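You operate a simulated robot arm through the tools that you are given. There is no shell and no other tool.

The job below is to be done with a simulated two-armed robot. You get a single attempt, and the scene is never put back.

## Task
Butter the bun tray and line it with the parchment sheet.
Fine: tray on the baking mat, butter from the butter tin by the grease block, block back. A coat counts when it lies all over at full strength: go over it till it gets no stronger.
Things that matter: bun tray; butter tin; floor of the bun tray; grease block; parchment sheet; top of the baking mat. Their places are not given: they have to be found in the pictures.

It is judged by the outcome, as a careful person would: the job done as asked, and still so three seconds after it is handed in. It fails if anything else is knocked over, pushed out of place, dropped, spilled or broken. Flat cloth is picked up by pressing the open fingertips on it (5 to 10 N) and closing them slowly along it; thin cloth reads only 2 to 8 mm in the jaws.

## Robot
Two 7-joint arms with fingered hands on one trunk that stands fixed in place. Base frame: the origin is at the foot of the trunk, x ahead of it, y to its left, z up; the work surface is at about z = 90. Lengths are in cm, angles in degrees, forces in N, time in s.
The left shoulder is at [8.1, 24.1, 149.2], the right one opposite. Each reaches about 112.8 cm from its shoulder. Payload 4.9 kg a hand.
The TCP of each hand is the grasp point between the finger pads, 3.2 cm short of the fingertips. In the tool frame z runs along the fingers and y along their closing line. The gripper opens to 20 cm; its body begins 8.9 cm behind the TCP. The gripper is a hand of 4 fingers: y runs from the thumb to the fingers, the wrist lies at [0, 0, -26.7] in the tool frame, and closing takes about 1.5 s.
Orientation is told as [roll, pitch, yaw] about the base's x, y, z axes, in that order, counted from this pose: with the fingers straight down and closing along the base's y, the tool's x points along the base's -x, its y along +y and its z along -z.

## Interface
- The arms move only by the tool jog_arm. It takes "left_targets", "right_targets" or both (then of equal length, played together; a hand with none holds still); each is a list of rows, each an object (a shift or turn left out is 0, a gripper value left out holds the last) with "translation": the shift along the tool's x, y, z in units of 250 mm (1.0 is 250 mm), a list of three; "dr": the turn, a rotation vector about the tool's x, y, z in units of 120 degrees (1.0 is 120 degrees), a list of three. In form: [{"translation": [x, y, z], "dr": [rx, ry, rz]}, ...]. A call has 1 to 20 rows; each row is the pose to reach, as a shift and turn from the pose commanded when the call began, along the tool's axes at that moment. "left_grip" and "right_grip" are, for a hand that has rows, the finger opening in cm, from 0 to 20, set as the call begins (left out, the last holds). A call with a number of a shift or a turn outside -1 to 1 is refused whole. Rows are played at 5 a second. More than 5 cm and 8.6 degrees between two rows, or a gripper value outside its range, and nothing of the call is played. A pose out of reach is approached as far as the arm can. The call stops where the force on the tool passes 40 N (or 10 N more than at its start, if that is more) or the arm is blocked; 0.2 s more then pass. Each finger travels about 7.2 cm/s and halts on what it meets, pressing with about 32 N; the grip force reading is that of the motor and also rises with nothing between the fingers. The clock runs only during rows and for 0.2 s after the last one: add rows that repeat a pose to give the fingers time. It gives the time, the measured TCP pose, the force on the tool (base axes), the opening and the grip force at its end, in the units of the frame above (readings bear some noise), with the torque about the TCP (base axes, N m) and any sound that the robot's microphone picked up.
- Cameras (640 x 400 px; columns grow to the right, rows downward): "scene" is now at [12.06, -0.21, 166.32]; the picture's right is [-0.06, -1.00, 0.00], its down [-0.59, 0.04, -0.80] and it looks along [0.80, -0.05, -0.59] (base axes); focal length 324 px, centre (320, 200). "left" rides on the left gripper at [-6.9, -6.9, -11.6] in its tool frame; the picture's right is [0.71, -0.71, 0.00], its down [0.54, 0.54, -0.64] and it looks along [0.45, 0.45, 0.77] (tool axes); focal length 226 px, centre (320, 200). "right" rides on the right gripper at [6.9, -6.9, -11.6] in its tool frame; the picture's right is [0.71, 0.71, 0.00], its down [-0.54, 0.54, -0.64] and it looks along [-0.45, 0.45, 0.77] (tool axes); focal length 226 px, centre (320, 200).
- get_image(camera): a new picture of that camera. The clock stands still meanwhile.
- lift_body(by): slides the trunk up (or, below 0, down) by that many cm; the arms and the scene camera ride with it, the base frame stays. It gives what a move gives, with no picture.
- finger_targets(finger1, finger2, finger3, thumb_bend, hand): sets how far each is bent, from 0 (flat) to 1 (curled in); at 0.3 the hand is open as for a grip, at 0.7 the pads meet at the TCP. One left out holds its place. A second passes; each finger stops where it meets its share of the squeeze, and holds until it gets a number again. A gripper value or a shape takes the hand back. It gives what a move gives, with no picture; readings hold the bend of each and the force on the fingers (four entries, about 0 where the hand has none), thumb and palm.
- hand_shape(shape, hand): the hand has 4 fingers and takes this shape, open, in about a second: jaw (thumb against the fingers, like two jaws); tri (thumb and two fingers); tip (a fingertip pinch); poke (one finger out to press); point (the index stretched); flat (the hand flat); cup (the hand cupped); fist (a fist). The gripper value then closes the fingers along that shape, each until it touches; the sizes above hold for jaw. It gives what a move gives, with no picture.
- head_to(pan, tilt): turns the head with the scene camera to pan (to the left, within 86 degrees either way) and tilt (down, from -29 to 69), counted from straight ahead of the robot. It gives what a move gives.
- measure_at(camera, pixels): for up to 12 pixels [column, row] of the newest picture of that camera ("zoom" is the newest enlarged one), the place [x, y, z] in the base frame of the surface seen there, good to about 0.3 cm. The clock stands still meanwhile.
- enlarge(camera, box): a new picture of the part [left, top, right, bottom] of that camera's present view, enlarged. The clock stands still meanwhile.
- job_done(): hands the job in; it is judged then, once.

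Open the grippers and draw the arms clear of the work before you hand the job in, unless the task says otherwise.

The tools are called after "Request:" by a JSON object that holds its "api" and its "payload". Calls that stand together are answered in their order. jog_arm: Moves the arms, as the interface text tells. Its arguments: {"type":"object","properties":{"left_targets":{"type":"array","items":{"type":"object","properties":{"translation":{"type":"array","items":{"type":"number"}},"dr":{"type":"array","items":{"type":"number"}}}}},"left_grip":{"type":"number"},"right_targets":{"type":"array","items":{"type":"object","properties":{"translation":{"type":"array","items":{"type":"number"}},"dr":{"type":"array","items":{"type":"number"}}}}},"right_grip":{"type":"number"}},"required":[]} The other tools are called the same way: lift_body (by) moves the trunk up or down; hand_shape (shape, hand) gives the hand a shape; finger_targets (finger1, finger2, finger3, thumb_bend, hand) moves the fingers one by one; head_to (pan, tilt) turns the head that bears the scene camera; get_image (camera) takes a picture; measure_at (camera, pixels) gives the place of the surface under pixels of a picture; enlarge (camera, box) takes an enlarged picture of a part of a camera's view; job_done () hands the job in.

At the start:

```text
clock: 0.0
left_ee_pos: [73.59, 32.02, 124.53]
left_orientation: [0.1, 0.0, 0.0]
left_ft_force: [0.8, -0.6, 0.3]
left_ft_torque: [0.01, -0.04, 0.01]
left_gripper_width: 19.97
left_grasp_force: 0.2
left_shape: jaw
left_bend: [0.3, 0.3, 0.3, 0.3]
left_finger forces: [0.0, 0.0, 0.0, 0.1, 0.1, 0.0]
right_ee_pos: [77.35, -29.99, 128.06]
right_orientation: [0.0, 0.0, 0.0]
right_ft_force: [-0.2, 0.1, 0.4]
right_ft_torque: [0.01, -0.01, -0.03]
right_gripper_width: 19.99
right_grasp_force: 0.1
right_shape: jaw
right_bend: [0.3, 0.3, 0.3, 0.3]
right_finger forces: [0.1, 0.0, 0.0, 0.0, 0.0, 0.0]
trunk travel left (down, up): [-40.0, 44.0]
head pan, tilt (commanded): [-3.7, 36.4]
```

scene: 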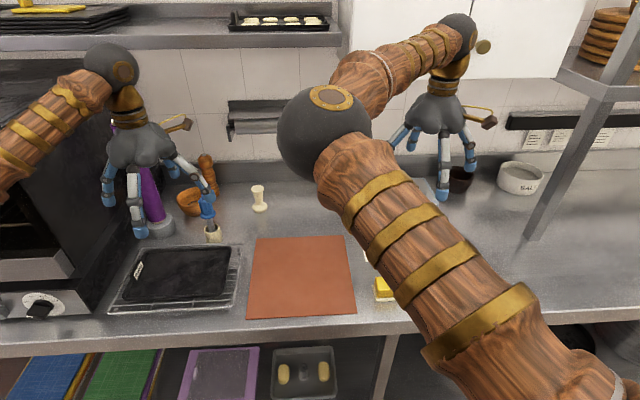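
right: 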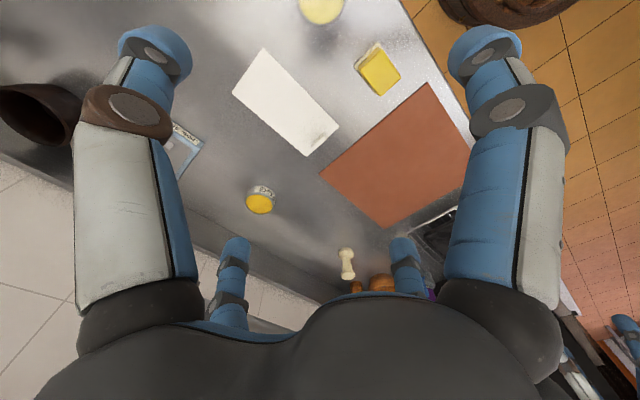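
left: 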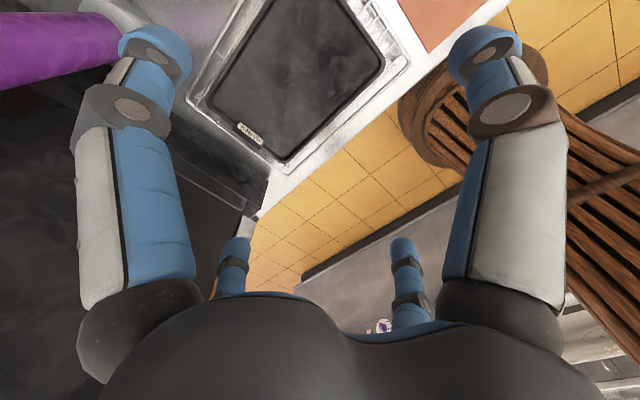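

I see a black tray on a rack at about (180,273), a brown mat at (302,275), and in the right camera a white sheet (285,100), a yellow block (378,70), and two yellow round tins (320,8) and (260,200). I take enlarged views to tell them apart.

Request:
{"api": "enlarge", "payload": {"camera": "scene", "box": [90, 160, 370, 335]}}

Request:
{"api": "enlarge", "payload": {"camera": "right", "box": [160, 0, 480, 200]}}

Request:
{"api": "enlarge", "payload": {"camera": "right", "box": [160, 100, 480, 300]}}

Request:
{"api": "enlarge", "payload": {"camera": "left", "box": [160, 0, 480, 200]}}

```text
2.29 times, centred on (230, 248) of scene
```

zoom: 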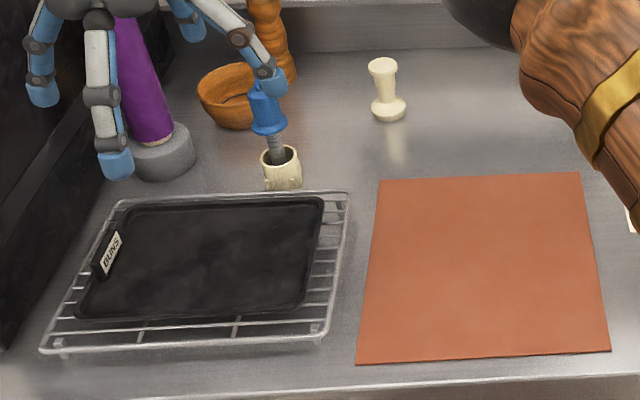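

```text
2.00 times, centred on (320, 100) of right
```

zoom: 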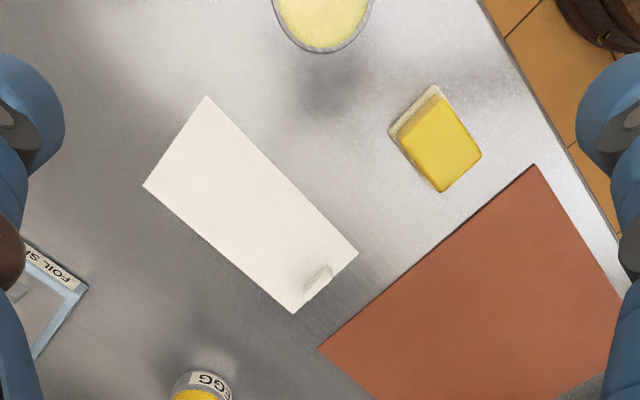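

```text
2.00 times, centred on (320, 200) of right
```

zoom: 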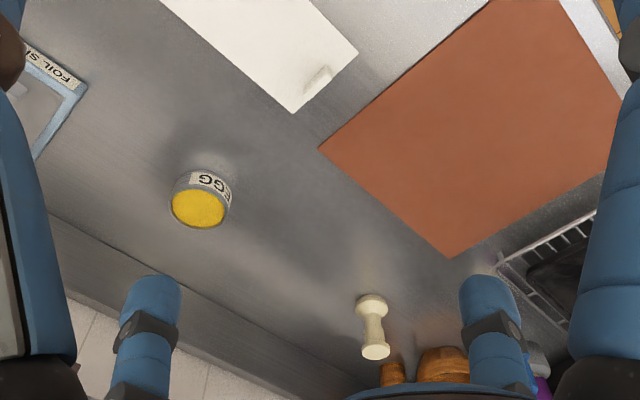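

```text
2.00 times, centred on (320, 100) of left
```

zoom: 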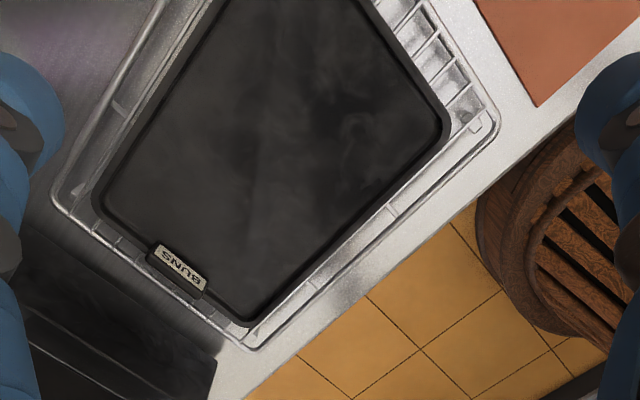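

The tray carries a "BUNS" label and lies on a wire rack; the tin at zoom (200,205) is labelled EGG, so the pale one is probably butter. I measure the main items in the right and left pictures.

Request:
{"api": "get_image", "payload": {"camera": "right"}}

Request:
{"api": "measure_at", "payload": {"camera": "right", "pixels": [[263, 48], [231, 92], [306, 156], [339, 126], [320, 5], [378, 70], [360, 66], [400, 78], [430, 83], [320, 173], [386, 228], [470, 148]]}}

Request:
{"api": "get_image", "payload": {"camera": "left"}}

Request:
{"api": "measure_at", "payload": {"camera": "left", "pixels": [[240, 130], [300, 80], [285, 155], [384, 65], [210, 105], [280, 0], [340, 0], [408, 62], [190, 102], [285, 172], [250, 135], [300, 150]]}}

```text
taken
```

right: 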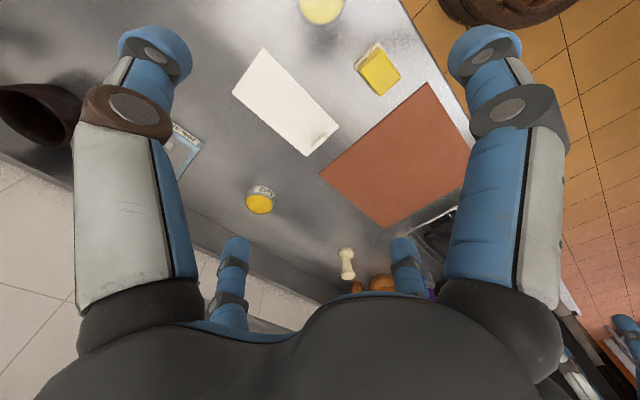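

```text
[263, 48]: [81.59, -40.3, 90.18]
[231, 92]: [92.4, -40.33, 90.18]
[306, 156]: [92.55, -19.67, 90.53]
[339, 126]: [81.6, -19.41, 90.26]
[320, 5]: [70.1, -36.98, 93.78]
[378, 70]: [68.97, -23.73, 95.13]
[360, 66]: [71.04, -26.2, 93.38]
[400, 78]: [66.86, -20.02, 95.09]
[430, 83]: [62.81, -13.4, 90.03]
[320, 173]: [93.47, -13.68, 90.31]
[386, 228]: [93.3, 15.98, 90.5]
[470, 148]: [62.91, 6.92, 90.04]
```

```text
taken
```

left: 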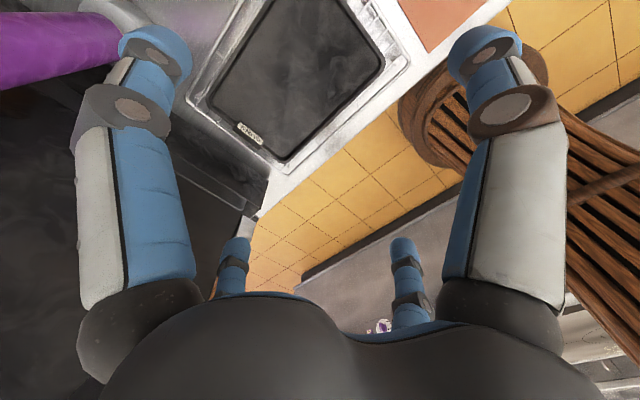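

```text
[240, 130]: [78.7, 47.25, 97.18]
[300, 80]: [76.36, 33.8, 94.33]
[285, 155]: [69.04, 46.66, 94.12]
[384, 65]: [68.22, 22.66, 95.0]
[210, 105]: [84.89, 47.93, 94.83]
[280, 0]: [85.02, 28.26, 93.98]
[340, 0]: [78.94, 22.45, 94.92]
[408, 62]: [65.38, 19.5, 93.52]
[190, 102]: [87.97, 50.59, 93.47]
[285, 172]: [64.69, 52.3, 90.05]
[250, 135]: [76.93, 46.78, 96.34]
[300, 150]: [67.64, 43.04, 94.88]
```

Mat spans about x 63–93, y −13.5–16; parchment x 81.6–92.5, y −40–−19.5; block near (69,−23); pale tin near (70,−37). I zoom in on the block, parchment, and the tray with measurements.

Request:
{"api": "enlarge", "payload": {"camera": "right", "box": [230, 40, 350, 160]}}

Request:
{"api": "enlarge", "payload": {"camera": "right", "box": [290, 0, 420, 110]}}

Request:
{"api": "enlarge", "payload": {"camera": "scene", "box": [100, 225, 260, 325]}}

Request:
{"api": "measure_at", "payload": {"camera": "zoom", "pixels": [[160, 80], [520, 75], [480, 300], [60, 310], [300, 180], [190, 100], [500, 110], [120, 290], [450, 285], [155, 150], [590, 80], [540, 330]]}}

```text
3.33 times, centred on (290, 100) of right
```

zoom: 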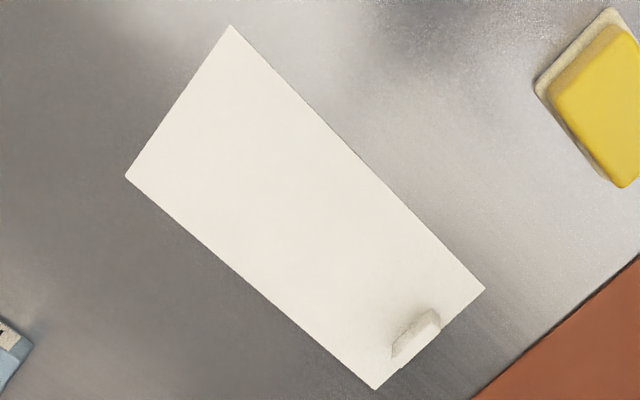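

```text
3.64 times, centred on (355, 55) of right
```

zoom: 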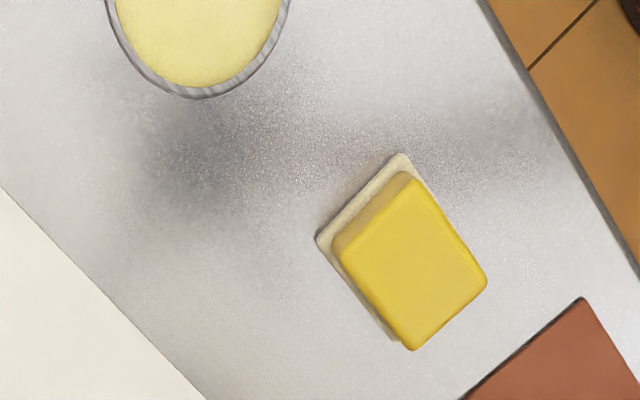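

```text
4.00 times, centred on (180, 275) of scene
```

zoom: 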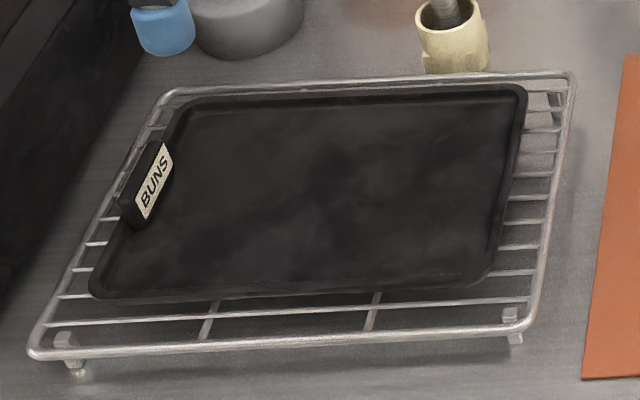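

```text
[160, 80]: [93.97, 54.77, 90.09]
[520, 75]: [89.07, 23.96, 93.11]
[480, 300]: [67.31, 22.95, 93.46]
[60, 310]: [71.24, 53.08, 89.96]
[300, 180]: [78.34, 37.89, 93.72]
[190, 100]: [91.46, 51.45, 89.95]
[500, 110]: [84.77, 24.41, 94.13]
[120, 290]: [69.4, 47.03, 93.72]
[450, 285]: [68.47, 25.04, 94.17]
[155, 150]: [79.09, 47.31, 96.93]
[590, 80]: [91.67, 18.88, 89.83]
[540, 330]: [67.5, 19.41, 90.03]
```

The parchment has a small raised flap near its left end; the block has a pale felt base beneath a yellow body. I measure the tray rim, the label tab and the right end more finely.

Request:
{"api": "enlarge", "payload": {"camera": "scene", "box": [105, 240, 165, 310]}}

Request:
{"api": "measure_at", "payload": {"camera": "zoom", "pixels": [[215, 120], [260, 150], [200, 230], [250, 110], [150, 300], [180, 290], [230, 60], [300, 50], [170, 330], [250, 310], [190, 170], [240, 200]]}}

Request:
{"api": "enlarge", "payload": {"camera": "scene", "box": [200, 235, 250, 315]}}

Request:
{"api": "measure_at", "payload": {"camera": "zoom", "pixels": [[250, 60], [270, 60], [280, 55], [255, 120], [245, 120], [235, 180], [220, 180], [210, 250], [205, 262], [190, 230], [290, 120], [150, 240]]}}

```text
5.71 times, centred on (135, 275) of scene
```

zoom: 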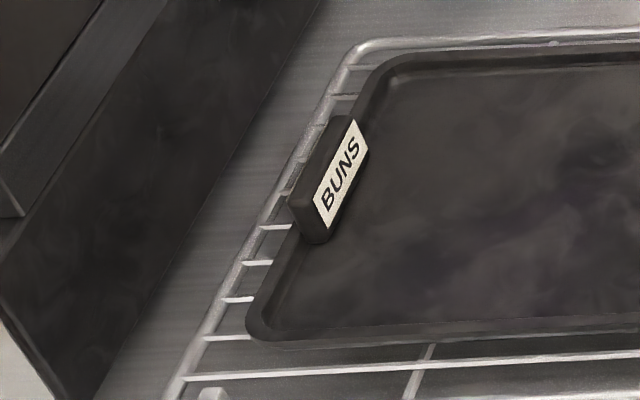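

```text
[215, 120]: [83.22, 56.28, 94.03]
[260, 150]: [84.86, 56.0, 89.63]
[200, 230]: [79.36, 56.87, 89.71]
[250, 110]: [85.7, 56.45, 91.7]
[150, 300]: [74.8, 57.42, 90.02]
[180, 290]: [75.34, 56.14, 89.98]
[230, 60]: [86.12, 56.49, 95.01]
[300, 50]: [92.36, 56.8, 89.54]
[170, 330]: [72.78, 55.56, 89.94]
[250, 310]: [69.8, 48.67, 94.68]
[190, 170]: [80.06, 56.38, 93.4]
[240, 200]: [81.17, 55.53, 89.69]
```

```text
5.00 times, centred on (225, 275) of scene
```

zoom: 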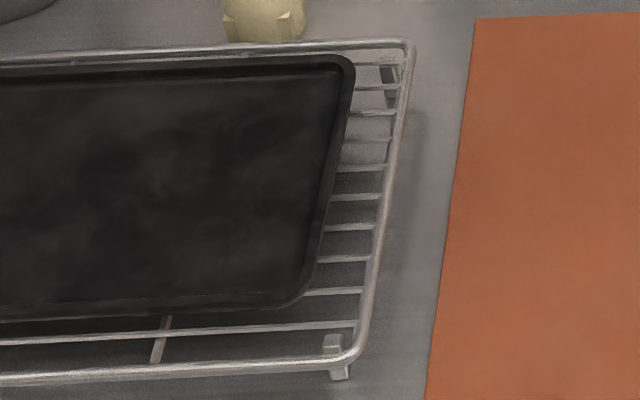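

```text
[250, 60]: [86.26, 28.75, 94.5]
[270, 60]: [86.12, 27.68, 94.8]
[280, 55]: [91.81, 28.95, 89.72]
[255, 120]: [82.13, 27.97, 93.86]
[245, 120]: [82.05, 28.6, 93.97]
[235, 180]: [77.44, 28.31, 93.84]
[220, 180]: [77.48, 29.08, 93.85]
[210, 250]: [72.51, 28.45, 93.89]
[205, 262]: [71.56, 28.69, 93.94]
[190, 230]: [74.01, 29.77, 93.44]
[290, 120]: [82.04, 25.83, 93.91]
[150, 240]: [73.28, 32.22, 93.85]
```

Floor is at z≈93.9 and rim near 95. I measure the right rim precisely in this same zoom, then the left end in another.

Request:
{"api": "measure_at", "payload": {"camera": "zoom", "pixels": [[348, 75], [340, 120], [330, 170], [318, 230], [310, 265], [337, 120], [325, 170], [313, 230], [200, 60], [200, 68], [200, 308], [200, 300]]}}

Request:
{"api": "enlarge", "payload": {"camera": "scene", "box": [105, 240, 165, 310]}}

Request:
{"api": "measure_at", "payload": {"camera": "zoom", "pixels": [[345, 118], [310, 200], [325, 225], [350, 150], [300, 190], [335, 130], [375, 90], [265, 300], [280, 330], [400, 60], [500, 325], [320, 160]]}}

```text
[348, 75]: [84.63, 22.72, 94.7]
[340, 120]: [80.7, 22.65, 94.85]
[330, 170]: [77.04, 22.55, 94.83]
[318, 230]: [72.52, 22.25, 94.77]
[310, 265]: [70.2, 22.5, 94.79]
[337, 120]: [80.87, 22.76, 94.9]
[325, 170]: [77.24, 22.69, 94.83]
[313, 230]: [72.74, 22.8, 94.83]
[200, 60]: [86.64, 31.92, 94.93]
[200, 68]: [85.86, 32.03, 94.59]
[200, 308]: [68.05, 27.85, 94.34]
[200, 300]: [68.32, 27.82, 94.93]
```

```text
5.71 times, centred on (135, 275) of scene
```

zoom: 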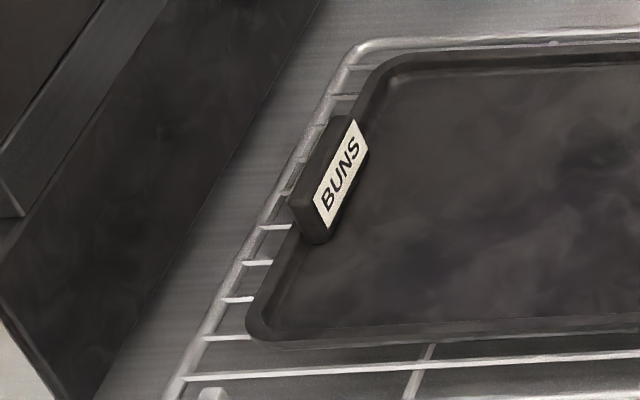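

```text
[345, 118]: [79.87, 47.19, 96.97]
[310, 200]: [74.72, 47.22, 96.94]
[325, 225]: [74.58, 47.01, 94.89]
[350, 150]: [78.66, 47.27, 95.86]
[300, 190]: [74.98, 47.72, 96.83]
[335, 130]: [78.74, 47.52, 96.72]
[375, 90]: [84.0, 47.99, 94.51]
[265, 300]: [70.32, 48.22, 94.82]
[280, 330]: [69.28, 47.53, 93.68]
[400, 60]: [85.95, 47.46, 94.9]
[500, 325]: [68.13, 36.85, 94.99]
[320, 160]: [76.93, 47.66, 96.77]
```

Rim spans x 68.0–86.7, y 22.3–48.3, top z≈95; the BUNS tab stands x 74.6–79.9 at y≈47.6 up to z 97. I test how the right fingertips meet in the jaw shape by closing in free air.

Request:
{"api": "jog_arm", "payload": {"right_targets": [{"translation": [0, 0, 0]}, {"translation": [0, 0, 0]}, {"translation": [0, 0, 0]}, {"translation": [0, 0, 0]}, {"translation": [0, 0, 0]}, {"translation": [0, 0, 0]}, {"translation": [0, 0, 0]}, {"translation": [0, 0, 0]}, {"translation": [0, 0, 0]}], "right_grip": 1}}

Request:
{"api": "get_image", "payload": {"camera": "right"}}

Request:
{"api": "get_image", "payload": {"camera": "scene"}}

```text
clock: 2.0
left_ee_pos: [73.54, 31.98, 124.56]
left_orientation: [0.0, -0.1, 0.0]
left_ft_force: [-0.3, -0.6, -0.1]
left_ft_torque: [0.02, -0.02, -0.02]
left_gripper_width: 20.0
left_grasp_force: 0.1
left_shape: jaw
left_bend: [0.3, 0.3, 0.3, 0.3]
left_finger forces: [0.1, 0.0, 0.0, 0.0, 0.0, 0.0]
right_ee_pos: [77.34, -29.96, 128.14]
right_orientation: [0.0, 0.0, -0.1]
right_ft_force: [-0.3, 0.3, 0.2]
right_ft_torque: [-0.02, 0.03, -0.01]
right_gripper_width: 1.01
right_grasp_force: 0.2
right_shape: jaw
right_bend: [0.73, 0.73, 0.73, 0.65]
right_finger forces: [0.0, 0.1, 0.0, 0.0, 0.0, 0.0]
trunk travel left (down, up): [-40.0, 44.0]
head pan, tilt (commanded): [-3.7, 36.4]
```

```text
taken
```

right: 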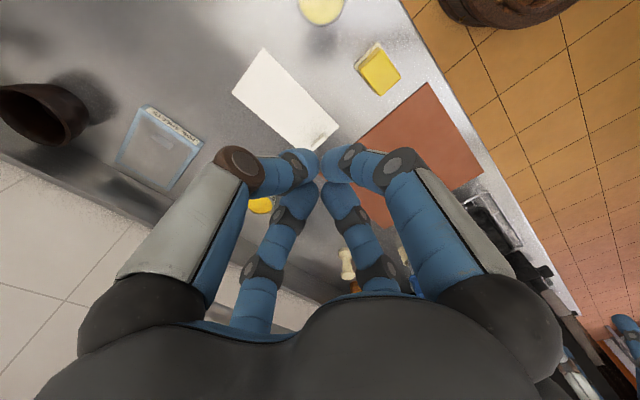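

```text
taken
```

scene: 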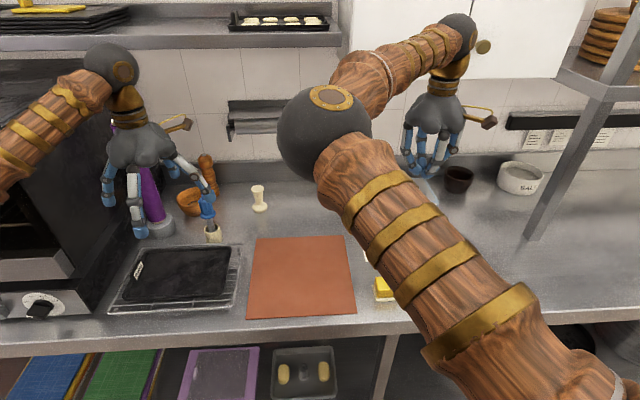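

The closed fingers' last segments tilt inward and meet at about (325,165). I measure the fingertips' places to learn how far they reach past the TCP.

Request:
{"api": "measure_at", "payload": {"camera": "right", "pixels": [[313, 160], [330, 165], [305, 185], [335, 185], [300, 155], [350, 158], [285, 180], [350, 165], [270, 175], [380, 165]]}}

Request:
{"api": "enlarge", "payload": {"camera": "right", "box": [200, 100, 460, 260]}}

Request:
{"api": "enlarge", "payload": {"camera": "scene", "box": [380, 90, 500, 210]}}

Request:
{"api": "measure_at", "payload": {"camera": "zoom", "pixels": [[238, 240], [300, 240], [275, 265], [310, 200], [250, 200], [200, 190], [350, 200], [240, 225], [300, 225]]}}

```text
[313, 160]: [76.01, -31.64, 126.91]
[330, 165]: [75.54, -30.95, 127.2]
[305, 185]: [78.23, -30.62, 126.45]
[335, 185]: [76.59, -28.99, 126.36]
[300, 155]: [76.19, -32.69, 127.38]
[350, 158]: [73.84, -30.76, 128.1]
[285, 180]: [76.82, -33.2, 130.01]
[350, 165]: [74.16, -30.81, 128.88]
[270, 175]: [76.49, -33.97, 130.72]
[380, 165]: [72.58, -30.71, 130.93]
```

```text
2.46 times, centred on (330, 180) of right
```

zoom: 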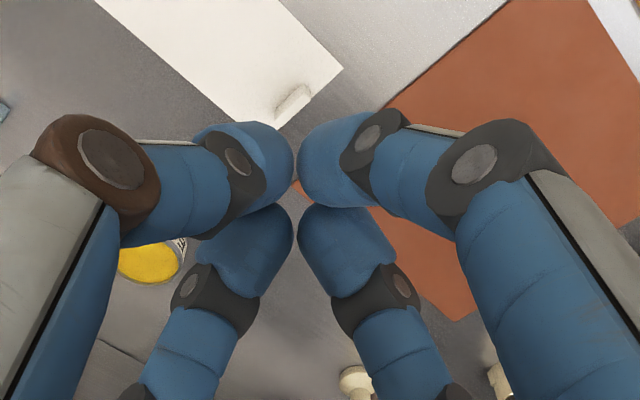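

```text
3.33 times, centred on (440, 150) of scene
```

zoom: 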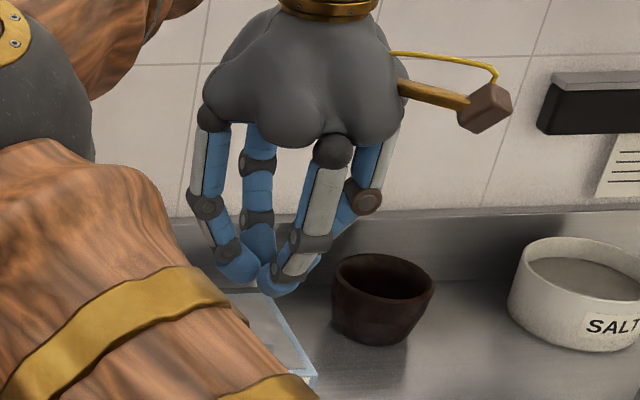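

```text
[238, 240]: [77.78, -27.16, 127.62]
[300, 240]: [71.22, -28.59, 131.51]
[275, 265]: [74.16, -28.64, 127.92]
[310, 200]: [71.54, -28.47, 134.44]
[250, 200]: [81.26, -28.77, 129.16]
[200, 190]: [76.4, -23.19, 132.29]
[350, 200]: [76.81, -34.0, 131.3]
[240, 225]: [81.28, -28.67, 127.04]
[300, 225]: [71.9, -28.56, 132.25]
```

Closed, four fingertips meet from four sides at about the TCP level. I reopen the right hand partway to learn where each finger stands.

Request:
{"api": "jog_arm", "payload": {"right_targets": [{"translation": [0, 0, 0]}, {"translation": [0, 0, 0]}, {"translation": [0, 0, 0]}, {"translation": [0, 0, 0]}, {"translation": [0, 0, 0]}], "right_grip": 8}}

Request:
{"api": "get_image", "payload": {"camera": "right"}}

Request:
{"api": "measure_at", "payload": {"camera": "right", "pixels": [[245, 125], [388, 125], [273, 210], [365, 210], [260, 110], [375, 110]]}}

```text
clock: 3.2
left_ee_pos: [73.47, 32.12, 124.55]
left_orientation: [0.0, 0.0, 0.1]
left_ft_force: [0.0, 0.0, 0.3]
left_ft_torque: [0.01, -0.01, 0.03]
left_gripper_width: 19.99
left_grasp_force: 0.1
left_shape: jaw
left_bend: [0.3, 0.3, 0.3, 0.3]
left_finger forces: [0.0, 0.1, 0.0, 0.0, 0.1, 0.0]
right_ee_pos: [77.34, -29.84, 128.06]
right_orientation: [0.0, 0.0, 0.0]
right_ft_force: [0.1, -0.7, -0.4]
right_ft_torque: [0.01, -0.01, 0.02]
right_gripper_width: 7.95
right_grasp_force: 0.1
right_shape: jaw
right_bend: [0.43, 0.43, 0.43, 0.41]
right_finger forces: [0.1, 0.1, 0.1, 0.0, 0.0, 0.0]
trunk travel left (down, up): [-40.0, 44.0]
head pan, tilt (commanded): [-3.7, 36.4]
```

```text
taken
```

right: 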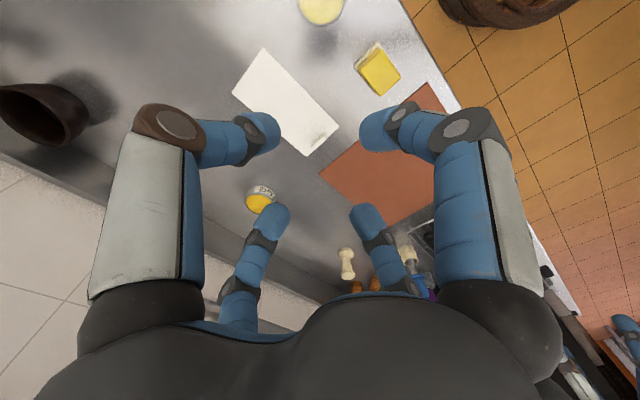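

```text
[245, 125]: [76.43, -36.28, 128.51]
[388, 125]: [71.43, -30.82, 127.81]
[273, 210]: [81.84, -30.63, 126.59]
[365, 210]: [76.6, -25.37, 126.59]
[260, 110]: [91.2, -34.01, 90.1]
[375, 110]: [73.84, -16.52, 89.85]
```

The four fingers stand at −y (thumb), −x, +x and +y, like a four-jaw chuck. I move the right hand back and to the right for a better view of block, tin and parchment.

Request:
{"api": "jog_arm", "payload": {"right_targets": [{"translation": [0.12, -0.12, 0.0]}, {"translation": [0.24, -0.24, 0.0]}, {"translation": [0.36, -0.36, 0.0]}, {"translation": [0.48, -0.48, 0.0]}], "right_grip": 20}}

Request:
{"api": "get_image", "payload": {"camera": "right"}}

Request:
{"api": "get_image", "payload": {"camera": "scene"}}

```text
clock: 4.2
left_ee_pos: [73.31, 31.88, 124.65]
left_orientation: [0.1, 0.0, 0.0]
left_ft_force: [0.4, -0.4, 0.1]
left_ft_torque: [0.03, -0.03, 0.01]
left_gripper_width: 20.01
left_grasp_force: 0.1
left_shape: jaw
left_bend: [0.3, 0.3, 0.3, 0.3]
left_finger forces: [0.0, 0.0, 0.0, 0.0, 0.0, 0.0]
right_ee_pos: [65.21, -42.24, 128.25]
right_orientation: [0.0, -0.1, 0.0]
right_ft_force: [-0.3, -0.5, -0.4]
right_ft_torque: [0.01, 0.02, -0.03]
right_gripper_width: 19.96
right_grasp_force: 0.1
right_shape: jaw
right_bend: [0.3, 0.3, 0.3, 0.3]
right_finger forces: [0.0, 0.0, 0.0, 0.0, 0.0, 0.0]
trunk travel left (down, up): [-40.0, 44.0]
head pan, tilt (commanded): [-3.7, 36.4]
```

```text
taken
```

right: 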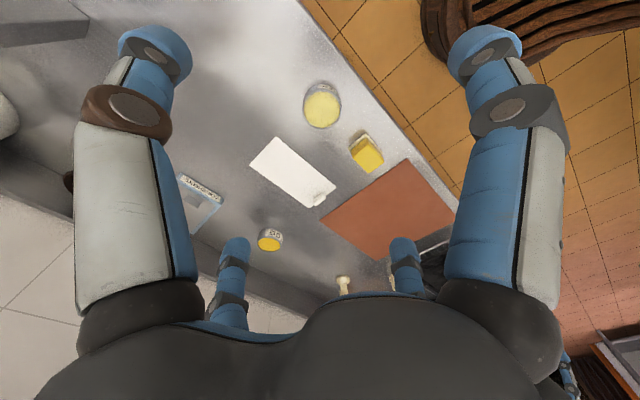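

```text
taken
```

scene: 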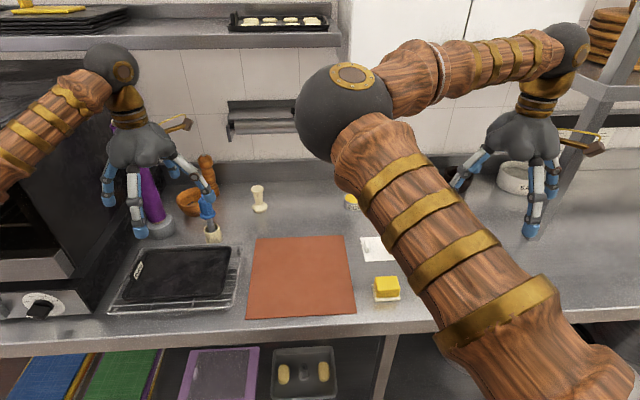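

Now the tin (322,104), block (366,152) and parchment (292,172) are all visible in the right view. I enlarge and measure them.

Request:
{"api": "enlarge", "payload": {"camera": "right", "box": [290, 70, 400, 180]}}

Request:
{"api": "measure_at", "payload": {"camera": "zoom", "pixels": [[240, 130], [190, 60], [300, 130], [180, 130], [210, 50], [235, 175], [385, 210], [450, 250], [445, 185], [370, 250], [395, 290], [430, 270]]}}

Request:
{"api": "enlarge", "payload": {"camera": "scene", "box": [340, 225, 420, 315]}}

Request:
{"api": "measure_at", "payload": {"camera": "zoom", "pixels": [[270, 245], [355, 245], [365, 290], [265, 300], [265, 325], [365, 320], [262, 255], [363, 275], [310, 265], [180, 70], [250, 125], [190, 135]]}}

```text
3.64 times, centred on (345, 125) of right
```

zoom: 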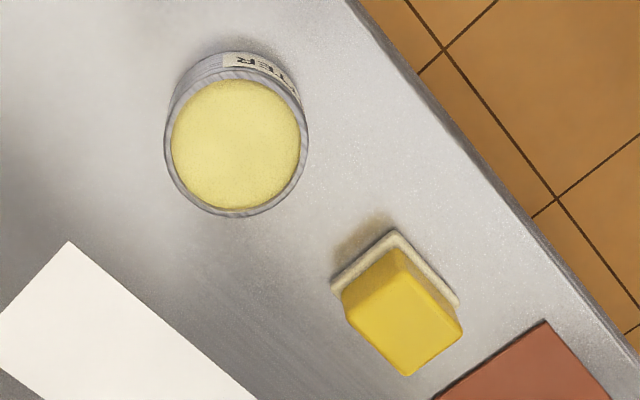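

```text
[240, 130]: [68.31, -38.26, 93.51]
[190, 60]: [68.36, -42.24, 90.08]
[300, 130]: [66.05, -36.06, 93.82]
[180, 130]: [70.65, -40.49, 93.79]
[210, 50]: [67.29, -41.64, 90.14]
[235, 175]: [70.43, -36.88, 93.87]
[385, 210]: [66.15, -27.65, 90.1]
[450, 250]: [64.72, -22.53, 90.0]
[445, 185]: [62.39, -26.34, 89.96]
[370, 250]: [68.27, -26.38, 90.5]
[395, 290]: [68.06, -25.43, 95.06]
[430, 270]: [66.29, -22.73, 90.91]
```

```text
4.44 times, centred on (380, 270) of scene
```

zoom: 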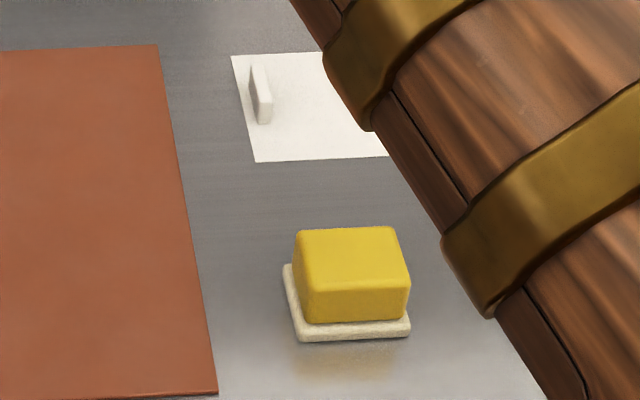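

```text
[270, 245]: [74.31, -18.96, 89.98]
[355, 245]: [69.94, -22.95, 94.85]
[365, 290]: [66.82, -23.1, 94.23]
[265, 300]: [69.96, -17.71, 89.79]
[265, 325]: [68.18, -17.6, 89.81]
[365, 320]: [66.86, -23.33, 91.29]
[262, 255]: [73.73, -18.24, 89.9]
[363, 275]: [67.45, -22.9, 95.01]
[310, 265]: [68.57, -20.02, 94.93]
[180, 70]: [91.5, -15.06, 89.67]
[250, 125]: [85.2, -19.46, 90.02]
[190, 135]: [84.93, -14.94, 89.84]
```

The tin reads "…TER" (butter) and the block is a yellow body on a pale felt pad; the parchment carries an upright tab near its left end. I measure tab, pad and body corners.

Request:
{"api": "measure_at", "payload": {"camera": "zoom", "pixels": [[298, 235], [392, 230], [408, 283], [310, 290], [287, 268], [300, 338], [409, 332], [256, 68], [267, 110], [262, 95], [252, 85], [264, 122]]}}

Request:
{"api": "enlarge", "payload": {"camera": "scene", "box": [360, 235, 390, 265]}}

Request:
{"api": "measure_at", "payload": {"camera": "zoom", "pixels": [[150, 40], [250, 60], [180, 150], [220, 200], [280, 200], [200, 250], [240, 330], [150, 330], [120, 100], [350, 350], [220, 100], [260, 150]]}}

```text
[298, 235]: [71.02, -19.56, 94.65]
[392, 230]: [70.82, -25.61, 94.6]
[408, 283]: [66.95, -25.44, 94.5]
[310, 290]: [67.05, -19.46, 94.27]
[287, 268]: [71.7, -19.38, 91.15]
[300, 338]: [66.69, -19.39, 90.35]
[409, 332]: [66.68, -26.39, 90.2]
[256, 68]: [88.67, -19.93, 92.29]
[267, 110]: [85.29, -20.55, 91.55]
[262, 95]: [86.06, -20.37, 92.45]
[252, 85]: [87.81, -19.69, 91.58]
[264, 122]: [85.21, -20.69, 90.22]
```

```text
13.33 times, centred on (375, 250) of scene
```

zoom: 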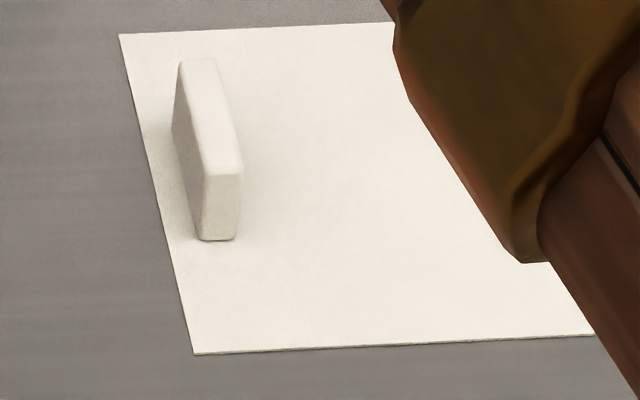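

```text
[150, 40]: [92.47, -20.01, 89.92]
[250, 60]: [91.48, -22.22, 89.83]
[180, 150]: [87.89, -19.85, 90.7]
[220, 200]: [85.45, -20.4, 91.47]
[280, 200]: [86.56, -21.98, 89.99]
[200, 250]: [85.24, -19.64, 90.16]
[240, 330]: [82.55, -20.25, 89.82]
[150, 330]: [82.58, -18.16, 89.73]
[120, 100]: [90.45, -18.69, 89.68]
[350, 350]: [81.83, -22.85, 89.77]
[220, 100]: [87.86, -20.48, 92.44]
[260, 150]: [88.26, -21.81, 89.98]
```

The sheet's tab is at x 85.2–88.9, y≈−20.4, z up to 92.4, so it can be pinched there. I try the right hand's "tip" shape to see if it suits pinching the plain right rim of the tray.

Request:
{"api": "hand_shape", "payload": {"hand": "right", "shape": "tip"}}

Request:
{"api": "get_image", "payload": {"camera": "right"}}

Request:
{"api": "enlarge", "payload": {"camera": "scene", "box": [440, 80, 620, 260]}}

```text
clock: 5.1
left_ee_pos: [73.56, 31.93, 124.59]
left_orientation: [-0.1, 0.1, 0.0]
left_ft_force: [0.2, -0.5, 0.5]
left_ft_torque: [0.0, -0.02, 0.02]
left_gripper_width: 19.98
left_grasp_force: 0.0
left_shape: jaw
left_bend: [0.3, 0.3, 0.3, 0.3]
left_finger forces: [0.1, 0.0, 0.0, 0.0, 0.0, 0.0]
right_ee_pos: [65.38, -42.05, 128.2]
right_orientation: [0.0, -0.1, 0.0]
right_ft_force: [0.3, 0.2, 0.4]
right_ft_torque: [0.0, -0.02, 0.02]
right_gripper_width: 20.0
right_grasp_force: 0.0
right_shape: tip
right_bend: [0.16, 0.3, 0.16, 0.3]
right_finger forces: [0.0, 0.1, 0.1, 0.0, 0.1, 0.0]
trunk travel left (down, up): [-40.0, 44.0]
head pan, tilt (commanded): [-3.7, 36.4]
```

```text
taken
```

right: 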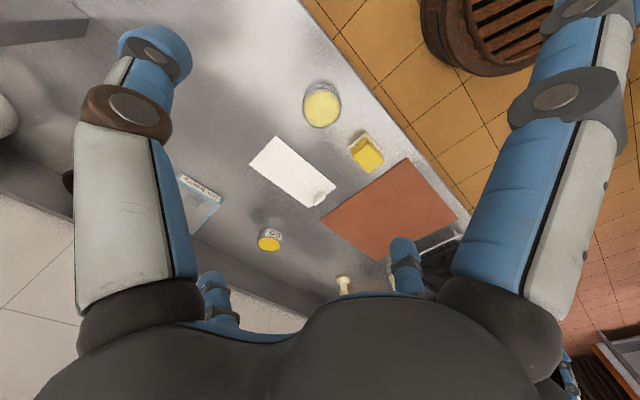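

```text
2.22 times, centred on (530, 170) of scene
```

zoom: 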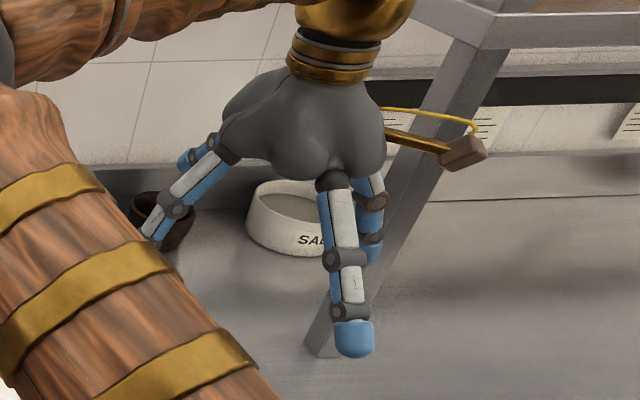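

In "tip" shape the side fingers splay outwards and thumb and middle finger oppose. I measure the side fingertips' heights in this zoom.

Request:
{"api": "measure_at", "payload": {"camera": "zoom", "pixels": [[355, 345], [355, 325], [373, 240], [155, 235], [190, 160], [340, 260], [175, 212], [355, 352]]}}

Request:
{"api": "jog_arm", "payload": {"right_targets": [{"translation": [0, 0, 0]}, {"translation": [0, 0, 0]}, {"translation": [0, 0, 0]}, {"translation": [0, 0, 0]}, {"translation": [0, 0, 0]}, {"translation": [0, 0, 0]}, {"translation": [0, 0, 0]}, {"translation": [0, 0, 0]}], "right_grip": 1}}

Request:
{"api": "enlarge", "payload": {"camera": "scene", "box": [440, 80, 620, 260]}}

Request:
{"api": "measure_at", "payload": {"camera": "zoom", "pixels": [[355, 345], [280, 250], [300, 240], [320, 240], [355, 325], [250, 235], [340, 240], [355, 352]]}}

Request:
{"api": "get_image", "payload": {"camera": "right"}}

```text
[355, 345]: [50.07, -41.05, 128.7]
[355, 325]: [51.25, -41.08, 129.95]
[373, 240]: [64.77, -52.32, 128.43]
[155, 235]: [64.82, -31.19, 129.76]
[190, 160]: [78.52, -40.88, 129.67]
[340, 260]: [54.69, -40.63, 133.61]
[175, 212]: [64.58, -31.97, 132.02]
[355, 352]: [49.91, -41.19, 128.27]
```

```text
clock: 6.9
left_ee_pos: [73.51, 32.07, 124.58]
left_orientation: [0.0, -0.1, 0.1]
left_ft_force: [-1.6, 0.0, 0.6]
left_ft_torque: [-0.03, -0.01, 0.01]
left_gripper_width: 19.99
left_grasp_force: 0.1
left_shape: jaw
left_bend: [0.3, 0.3, 0.3, 0.3]
left_finger forces: [0.0, 0.1, 0.0, 0.0, 0.0, 0.0]
right_ee_pos: [65.28, -42.25, 128.16]
right_orientation: [0.0, -0.1, 0.0]
right_ft_force: [0.2, -0.1, 0.6]
right_ft_torque: [0.0, 0.01, 0.0]
right_gripper_width: 1.01
right_grasp_force: 0.0
right_shape: tip
right_bend: [0.16, 0.73, 0.16, 0.65]
right_finger forces: [0.0, 0.0, 0.0, 0.0, 0.0, 0.0]
trunk travel left (down, up): [-40.0, 44.0]
head pan, tilt (commanded): [-3.7, 36.4]
```

```text
2.22 times, centred on (530, 170) of scene
```

zoom: 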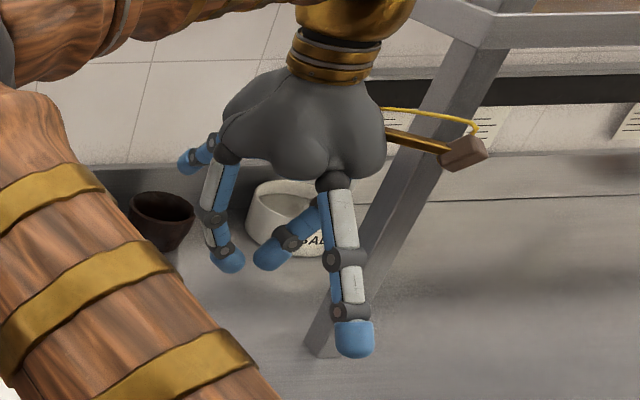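

```text
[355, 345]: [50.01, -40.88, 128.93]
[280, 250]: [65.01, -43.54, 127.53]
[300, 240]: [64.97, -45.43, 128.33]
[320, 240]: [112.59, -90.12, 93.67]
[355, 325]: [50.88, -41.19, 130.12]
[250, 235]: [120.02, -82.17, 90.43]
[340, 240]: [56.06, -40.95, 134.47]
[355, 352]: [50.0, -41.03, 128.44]
```

```text
taken
```

right: 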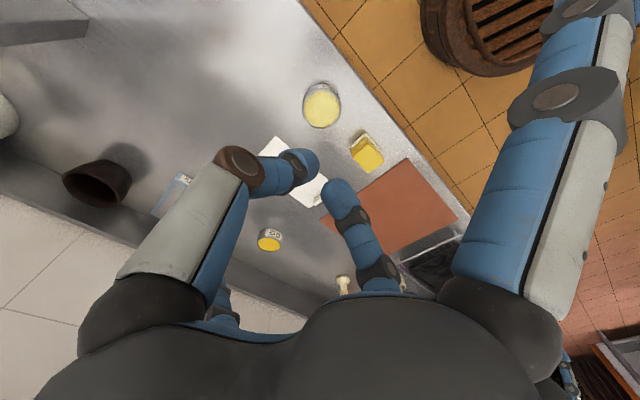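

The splayed side fingertips sit at TCP height ±15 cm in x, so I check for obstacles near the tray's right end: the cream pot with the blue brush.

Request:
{"api": "enlarge", "payload": {"camera": "scene", "box": [140, 180, 280, 260]}}

Request:
{"api": "measure_at", "payload": {"camera": "zoom", "pixels": [[310, 230], [360, 240], [340, 265], [340, 280], [308, 120], [318, 160], [300, 95], [335, 200], [120, 230], [545, 100], [545, 150], [60, 130]]}}

```text
4.57 times, centred on (210, 220) of scene
```

zoom: 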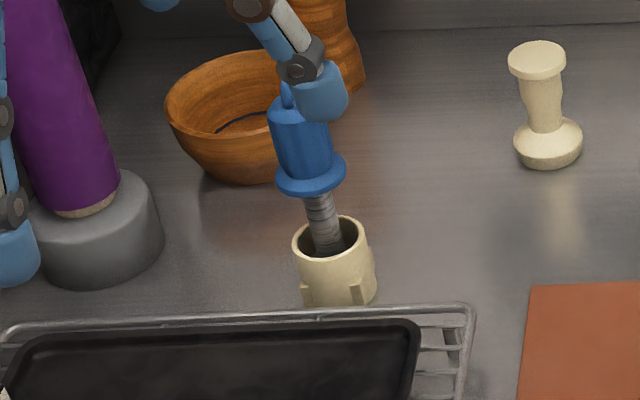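

```text
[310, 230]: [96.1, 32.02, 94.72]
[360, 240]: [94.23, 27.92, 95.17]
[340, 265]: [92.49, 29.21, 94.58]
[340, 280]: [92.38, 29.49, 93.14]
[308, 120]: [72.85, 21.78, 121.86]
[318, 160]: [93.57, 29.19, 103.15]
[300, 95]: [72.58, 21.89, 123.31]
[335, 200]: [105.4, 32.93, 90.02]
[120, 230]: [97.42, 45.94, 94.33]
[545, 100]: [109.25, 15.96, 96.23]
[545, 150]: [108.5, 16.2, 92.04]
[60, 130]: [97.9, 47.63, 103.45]
```

Pot stands at x 92–97, y 27–32, with the brush above it, so I'd rather keep the right hand compact there. I go to jaw shape closed at 1 cm and make a touch test on bare steel near (72,−56) to learn how low the closed tips reach.

Request:
{"api": "hand_shape", "payload": {"hand": "right", "shape": "jaw"}}

Request:
{"api": "jog_arm", "payload": {"right_targets": [{"translation": [-0.067, -0.138, 0]}, {"translation": [-0.134, -0.276, 0]}, {"translation": [-0.2, -0.414, 0]}, {"translation": [-0.268, -0.552, 0]}, {"translation": [-0.268, -0.552, 0.18]}, {"translation": [-0.268, -0.552, 0.36]}, {"translation": [-0.268, -0.552, 0.54]}, {"translation": [-0.268, -0.552, 0.72]}, {"translation": [-0.268, -0.552, 0.9]}], "right_grip": 1}}

Request:
{"api": "get_image", "payload": {"camera": "scene"}}

Request:
{"api": "get_image", "payload": {"camera": "right"}}

```text
clock: 7.8
left_ee_pos: [73.55, 31.99, 124.62]
left_orientation: [0.0, 0.0, 0.1]
left_ft_force: [0.3, 0.4, 0.2]
left_ft_torque: [-0.02, -0.02, 0.0]
left_gripper_width: 20.0
left_grasp_force: 0.1
left_shape: jaw
left_bend: [0.3, 0.3, 0.3, 0.3]
left_finger forces: [0.0, 0.0, 0.1, 0.0, 0.0, 0.1]
right_ee_pos: [65.4, -42.13, 128.14]
right_orientation: [0.0, 0.0, 0.0]
right_ft_force: [0.2, 0.7, 0.0]
right_ft_torque: [0.02, 0.02, 0.0]
right_gripper_width: 19.99
right_grasp_force: 0.0
right_shape: jaw
right_bend: [0.3, 0.3, 0.3, 0.3]
right_finger forces: [0.1, 0.1, 0.0, 0.0, 0.1, 0.1]
trunk travel left (down, up): [-40.0, 44.0]
head pan, tilt (commanded): [-3.7, 36.4]
```

```text
clock: 9.8
left_ee_pos: [73.55, 31.91, 124.6]
left_orientation: [0.1, 0.1, -0.1]
left_ft_force: [0.0, -0.2, 0.7]
left_ft_torque: [0.01, 0.0, 0.0]
left_gripper_width: 19.98
left_grasp_force: 0.1
left_shape: jaw
left_bend: [0.3, 0.3, 0.3, 0.3]
left_finger forces: [0.0, 0.0, 0.0, 0.1, 0.1, 0.0]
right_ee_pos: [71.81, -55.85, 105.66]
right_orientation: [0.0, 0.0, 0.0]
right_ft_force: [-0.3, -0.1, 0.5]
right_ft_torque: [-0.03, 0.01, 0.02]
right_gripper_width: 1.03
right_grasp_force: 0.0
right_shape: jaw
right_bend: [0.73, 0.73, 0.73, 0.65]
right_finger forces: [0.0, 0.0, 0.0, 0.1, 0.0, 0.0]
trunk travel left (down, up): [-40.0, 44.0]
head pan, tilt (commanded): [-3.7, 36.4]
```

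```text
taken
```

scene: 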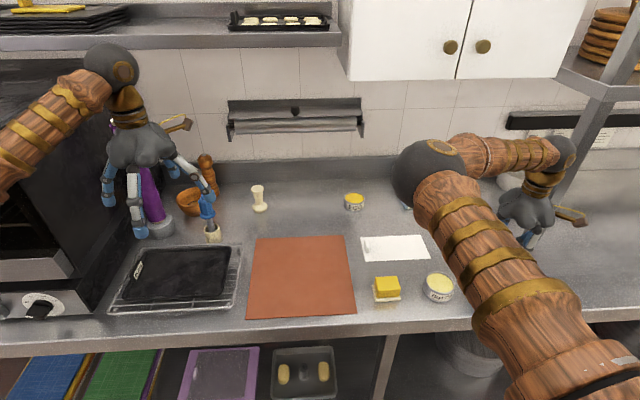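

```text
taken
```

right: 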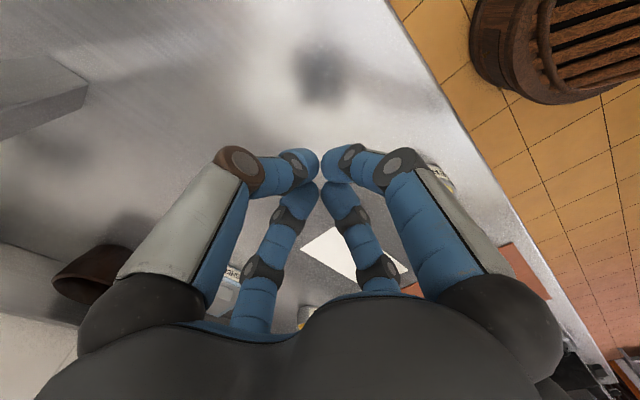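

The scene camera now sees block (386,287), tin (438,287) and parchment (395,248). I measure them precisely from here.

Request:
{"api": "enlarge", "payload": {"camera": "scene", "box": [350, 225, 470, 305]}}

Request:
{"api": "measure_at", "payload": {"camera": "zoom", "pixels": [[400, 285], [470, 245], [545, 290], [470, 330], [470, 280], [470, 370], [55, 60], [420, 140], [85, 180], [385, 55], [150, 285], [240, 275]]}}

Request:
{"api": "measure_at", "payload": {"camera": "zoom", "pixels": [[130, 295], [128, 330], [145, 395], [265, 385], [148, 360], [255, 350], [265, 320], [140, 285], [410, 300], [540, 270], [440, 325], [510, 325]]}}

```text
5.00 times, centred on (410, 265) of scene
```

zoom: 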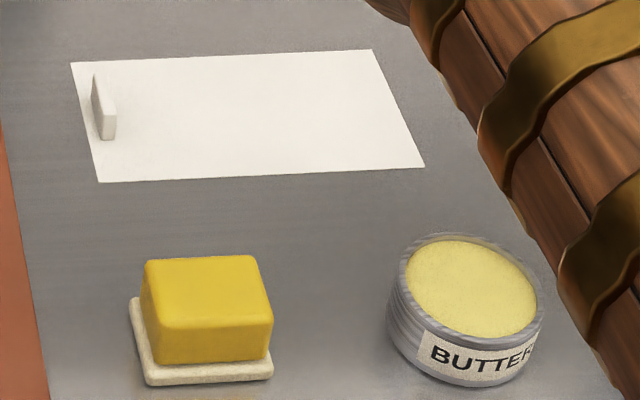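

```text
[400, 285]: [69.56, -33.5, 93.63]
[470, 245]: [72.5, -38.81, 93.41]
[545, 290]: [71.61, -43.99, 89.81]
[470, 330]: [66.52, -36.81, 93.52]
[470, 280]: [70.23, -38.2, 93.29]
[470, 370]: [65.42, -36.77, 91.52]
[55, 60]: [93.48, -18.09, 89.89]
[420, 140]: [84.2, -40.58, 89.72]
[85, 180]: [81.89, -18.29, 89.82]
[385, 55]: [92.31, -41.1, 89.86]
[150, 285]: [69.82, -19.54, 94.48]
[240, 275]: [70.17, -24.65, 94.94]
```

```text
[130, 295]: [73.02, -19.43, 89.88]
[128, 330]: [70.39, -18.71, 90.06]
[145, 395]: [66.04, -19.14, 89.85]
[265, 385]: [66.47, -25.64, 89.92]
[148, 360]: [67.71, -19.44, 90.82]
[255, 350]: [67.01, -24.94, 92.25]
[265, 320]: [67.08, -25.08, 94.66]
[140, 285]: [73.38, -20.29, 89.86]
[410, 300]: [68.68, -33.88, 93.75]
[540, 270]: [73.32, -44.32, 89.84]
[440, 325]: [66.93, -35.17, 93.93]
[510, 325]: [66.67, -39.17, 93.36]
```

The tin's rim is about z 93.8 with butter around 93.4. I zoom in close on the tin and block to judge rim height and pad size.

Request:
{"api": "enlarge", "payload": {"camera": "scene", "box": [418, 266, 462, 308]}}

Request:
{"api": "measure_at", "payload": {"camera": "zoom", "pixels": [[110, 150], [130, 160], [200, 230], [300, 280], [300, 240], [300, 160], [300, 80], [300, 60], [250, 60], [420, 230], [450, 240], [200, 180]]}}

Request:
{"api": "enlarge", "payload": {"camera": "scene", "box": [366, 268, 410, 308]}}

Request:
{"api": "measure_at", "payload": {"camera": "zoom", "pixels": [[110, 190], [125, 170], [130, 210], [150, 300], [160, 320], [200, 320], [300, 315], [400, 300], [420, 290], [420, 260], [170, 120], [350, 110]]}}

```text
9.52 times, centred on (440, 287) of scene
```

zoom: 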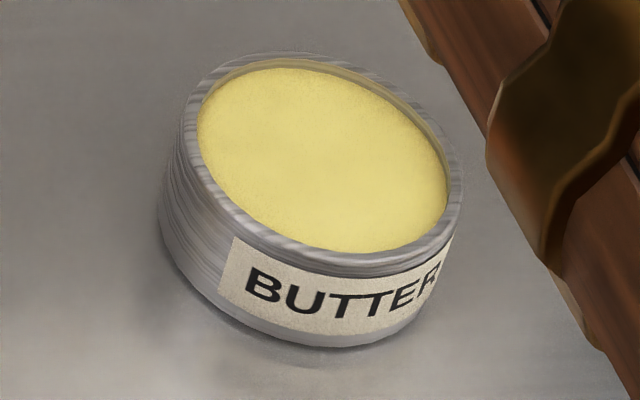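

```text
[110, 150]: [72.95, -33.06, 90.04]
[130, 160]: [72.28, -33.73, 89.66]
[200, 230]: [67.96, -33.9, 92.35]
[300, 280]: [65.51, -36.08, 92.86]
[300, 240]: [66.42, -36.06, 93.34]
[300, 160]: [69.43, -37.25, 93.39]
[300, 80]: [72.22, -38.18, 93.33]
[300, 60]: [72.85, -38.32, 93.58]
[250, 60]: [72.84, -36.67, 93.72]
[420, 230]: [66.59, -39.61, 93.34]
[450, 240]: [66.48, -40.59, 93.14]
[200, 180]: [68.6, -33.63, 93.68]
```

```text
10.00 times, centred on (388, 288) of scene
```

zoom: 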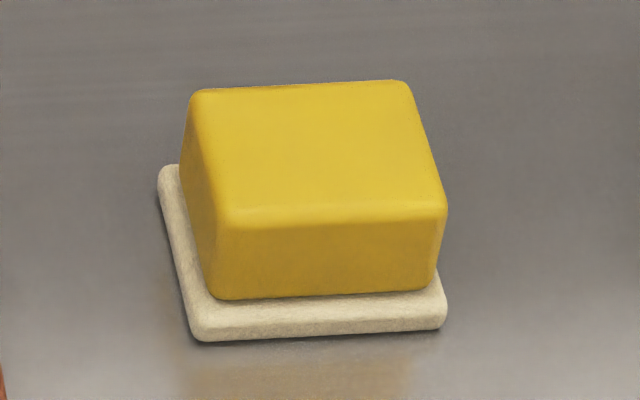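

```text
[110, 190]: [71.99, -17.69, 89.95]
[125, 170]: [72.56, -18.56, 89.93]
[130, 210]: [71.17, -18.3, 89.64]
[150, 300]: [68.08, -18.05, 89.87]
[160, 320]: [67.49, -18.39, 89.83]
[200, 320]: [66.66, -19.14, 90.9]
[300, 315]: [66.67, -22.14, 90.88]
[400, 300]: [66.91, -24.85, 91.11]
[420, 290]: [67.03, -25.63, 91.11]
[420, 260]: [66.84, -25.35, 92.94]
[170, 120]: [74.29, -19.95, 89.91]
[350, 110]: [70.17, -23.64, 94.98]
```

Tin centre ≈(69.3,−37.3), inner radius ≈3.5, butter 93.35; pad ≈5.3×7 cm. Now the touch test: descend over bare steel at (72,−56) with closed fingertips.

Request:
{"api": "jog_arm", "payload": {"right_targets": [{"translation": [0, 0, 0.16]}, {"translation": [0, 0, 0.32]}, {"translation": [0, 0, 0.42]}, {"translation": [0, 0, 0.436]}, {"translation": [0, 0, 0.452]}, {"translation": [0, 0, 0.468]}, {"translation": [0, 0, 0.484]}, {"translation": [0, 0, 0.496]}, {"translation": [0, 0, 0.508]}, {"translation": [0, 0, 0.52]}, {"translation": [0, 0, 0.532]}]}}

```text
clock: 12.2
left_ee_pos: [73.27, 32.16, 124.69]
left_orientation: [-0.1, -0.1, 0.0]
left_ft_force: [-0.8, -0.5, 0.0]
left_ft_torque: [-0.01, 0.03, 0.02]
left_gripper_width: 19.99
left_grasp_force: 0.0
left_shape: jaw
left_bend: [0.3, 0.3, 0.3, 0.3]
left_finger forces: [0.1, 0.0, 0.0, 0.0, 0.0, 0.0]
right_ee_pos: [72.21, -55.98, 93.17]
right_orientation: [-0.4, -0.5, -0.1]
right_ft_force: [-5.4, 4.8, 25.6]
right_ft_torque: [0.08, 0.26, -0.01]
right_gripper_width: 1.1
right_grasp_force: 0.2
right_shape: jaw
right_bend: [0.74, 0.74, 0.74, 0.66]
right_finger forces: [9.9, 9.1, 3.6, 0.0, 6.6, 0.0]
trunk travel left (down, up): [-40.0, 44.0]
head pan, tilt (commanded): [-3.7, 36.4]
stopped in row 11 (right hand): the force on the tool passed its limit at 43 N (the readings are from after the stop); the commanded pose is now the measured one
```

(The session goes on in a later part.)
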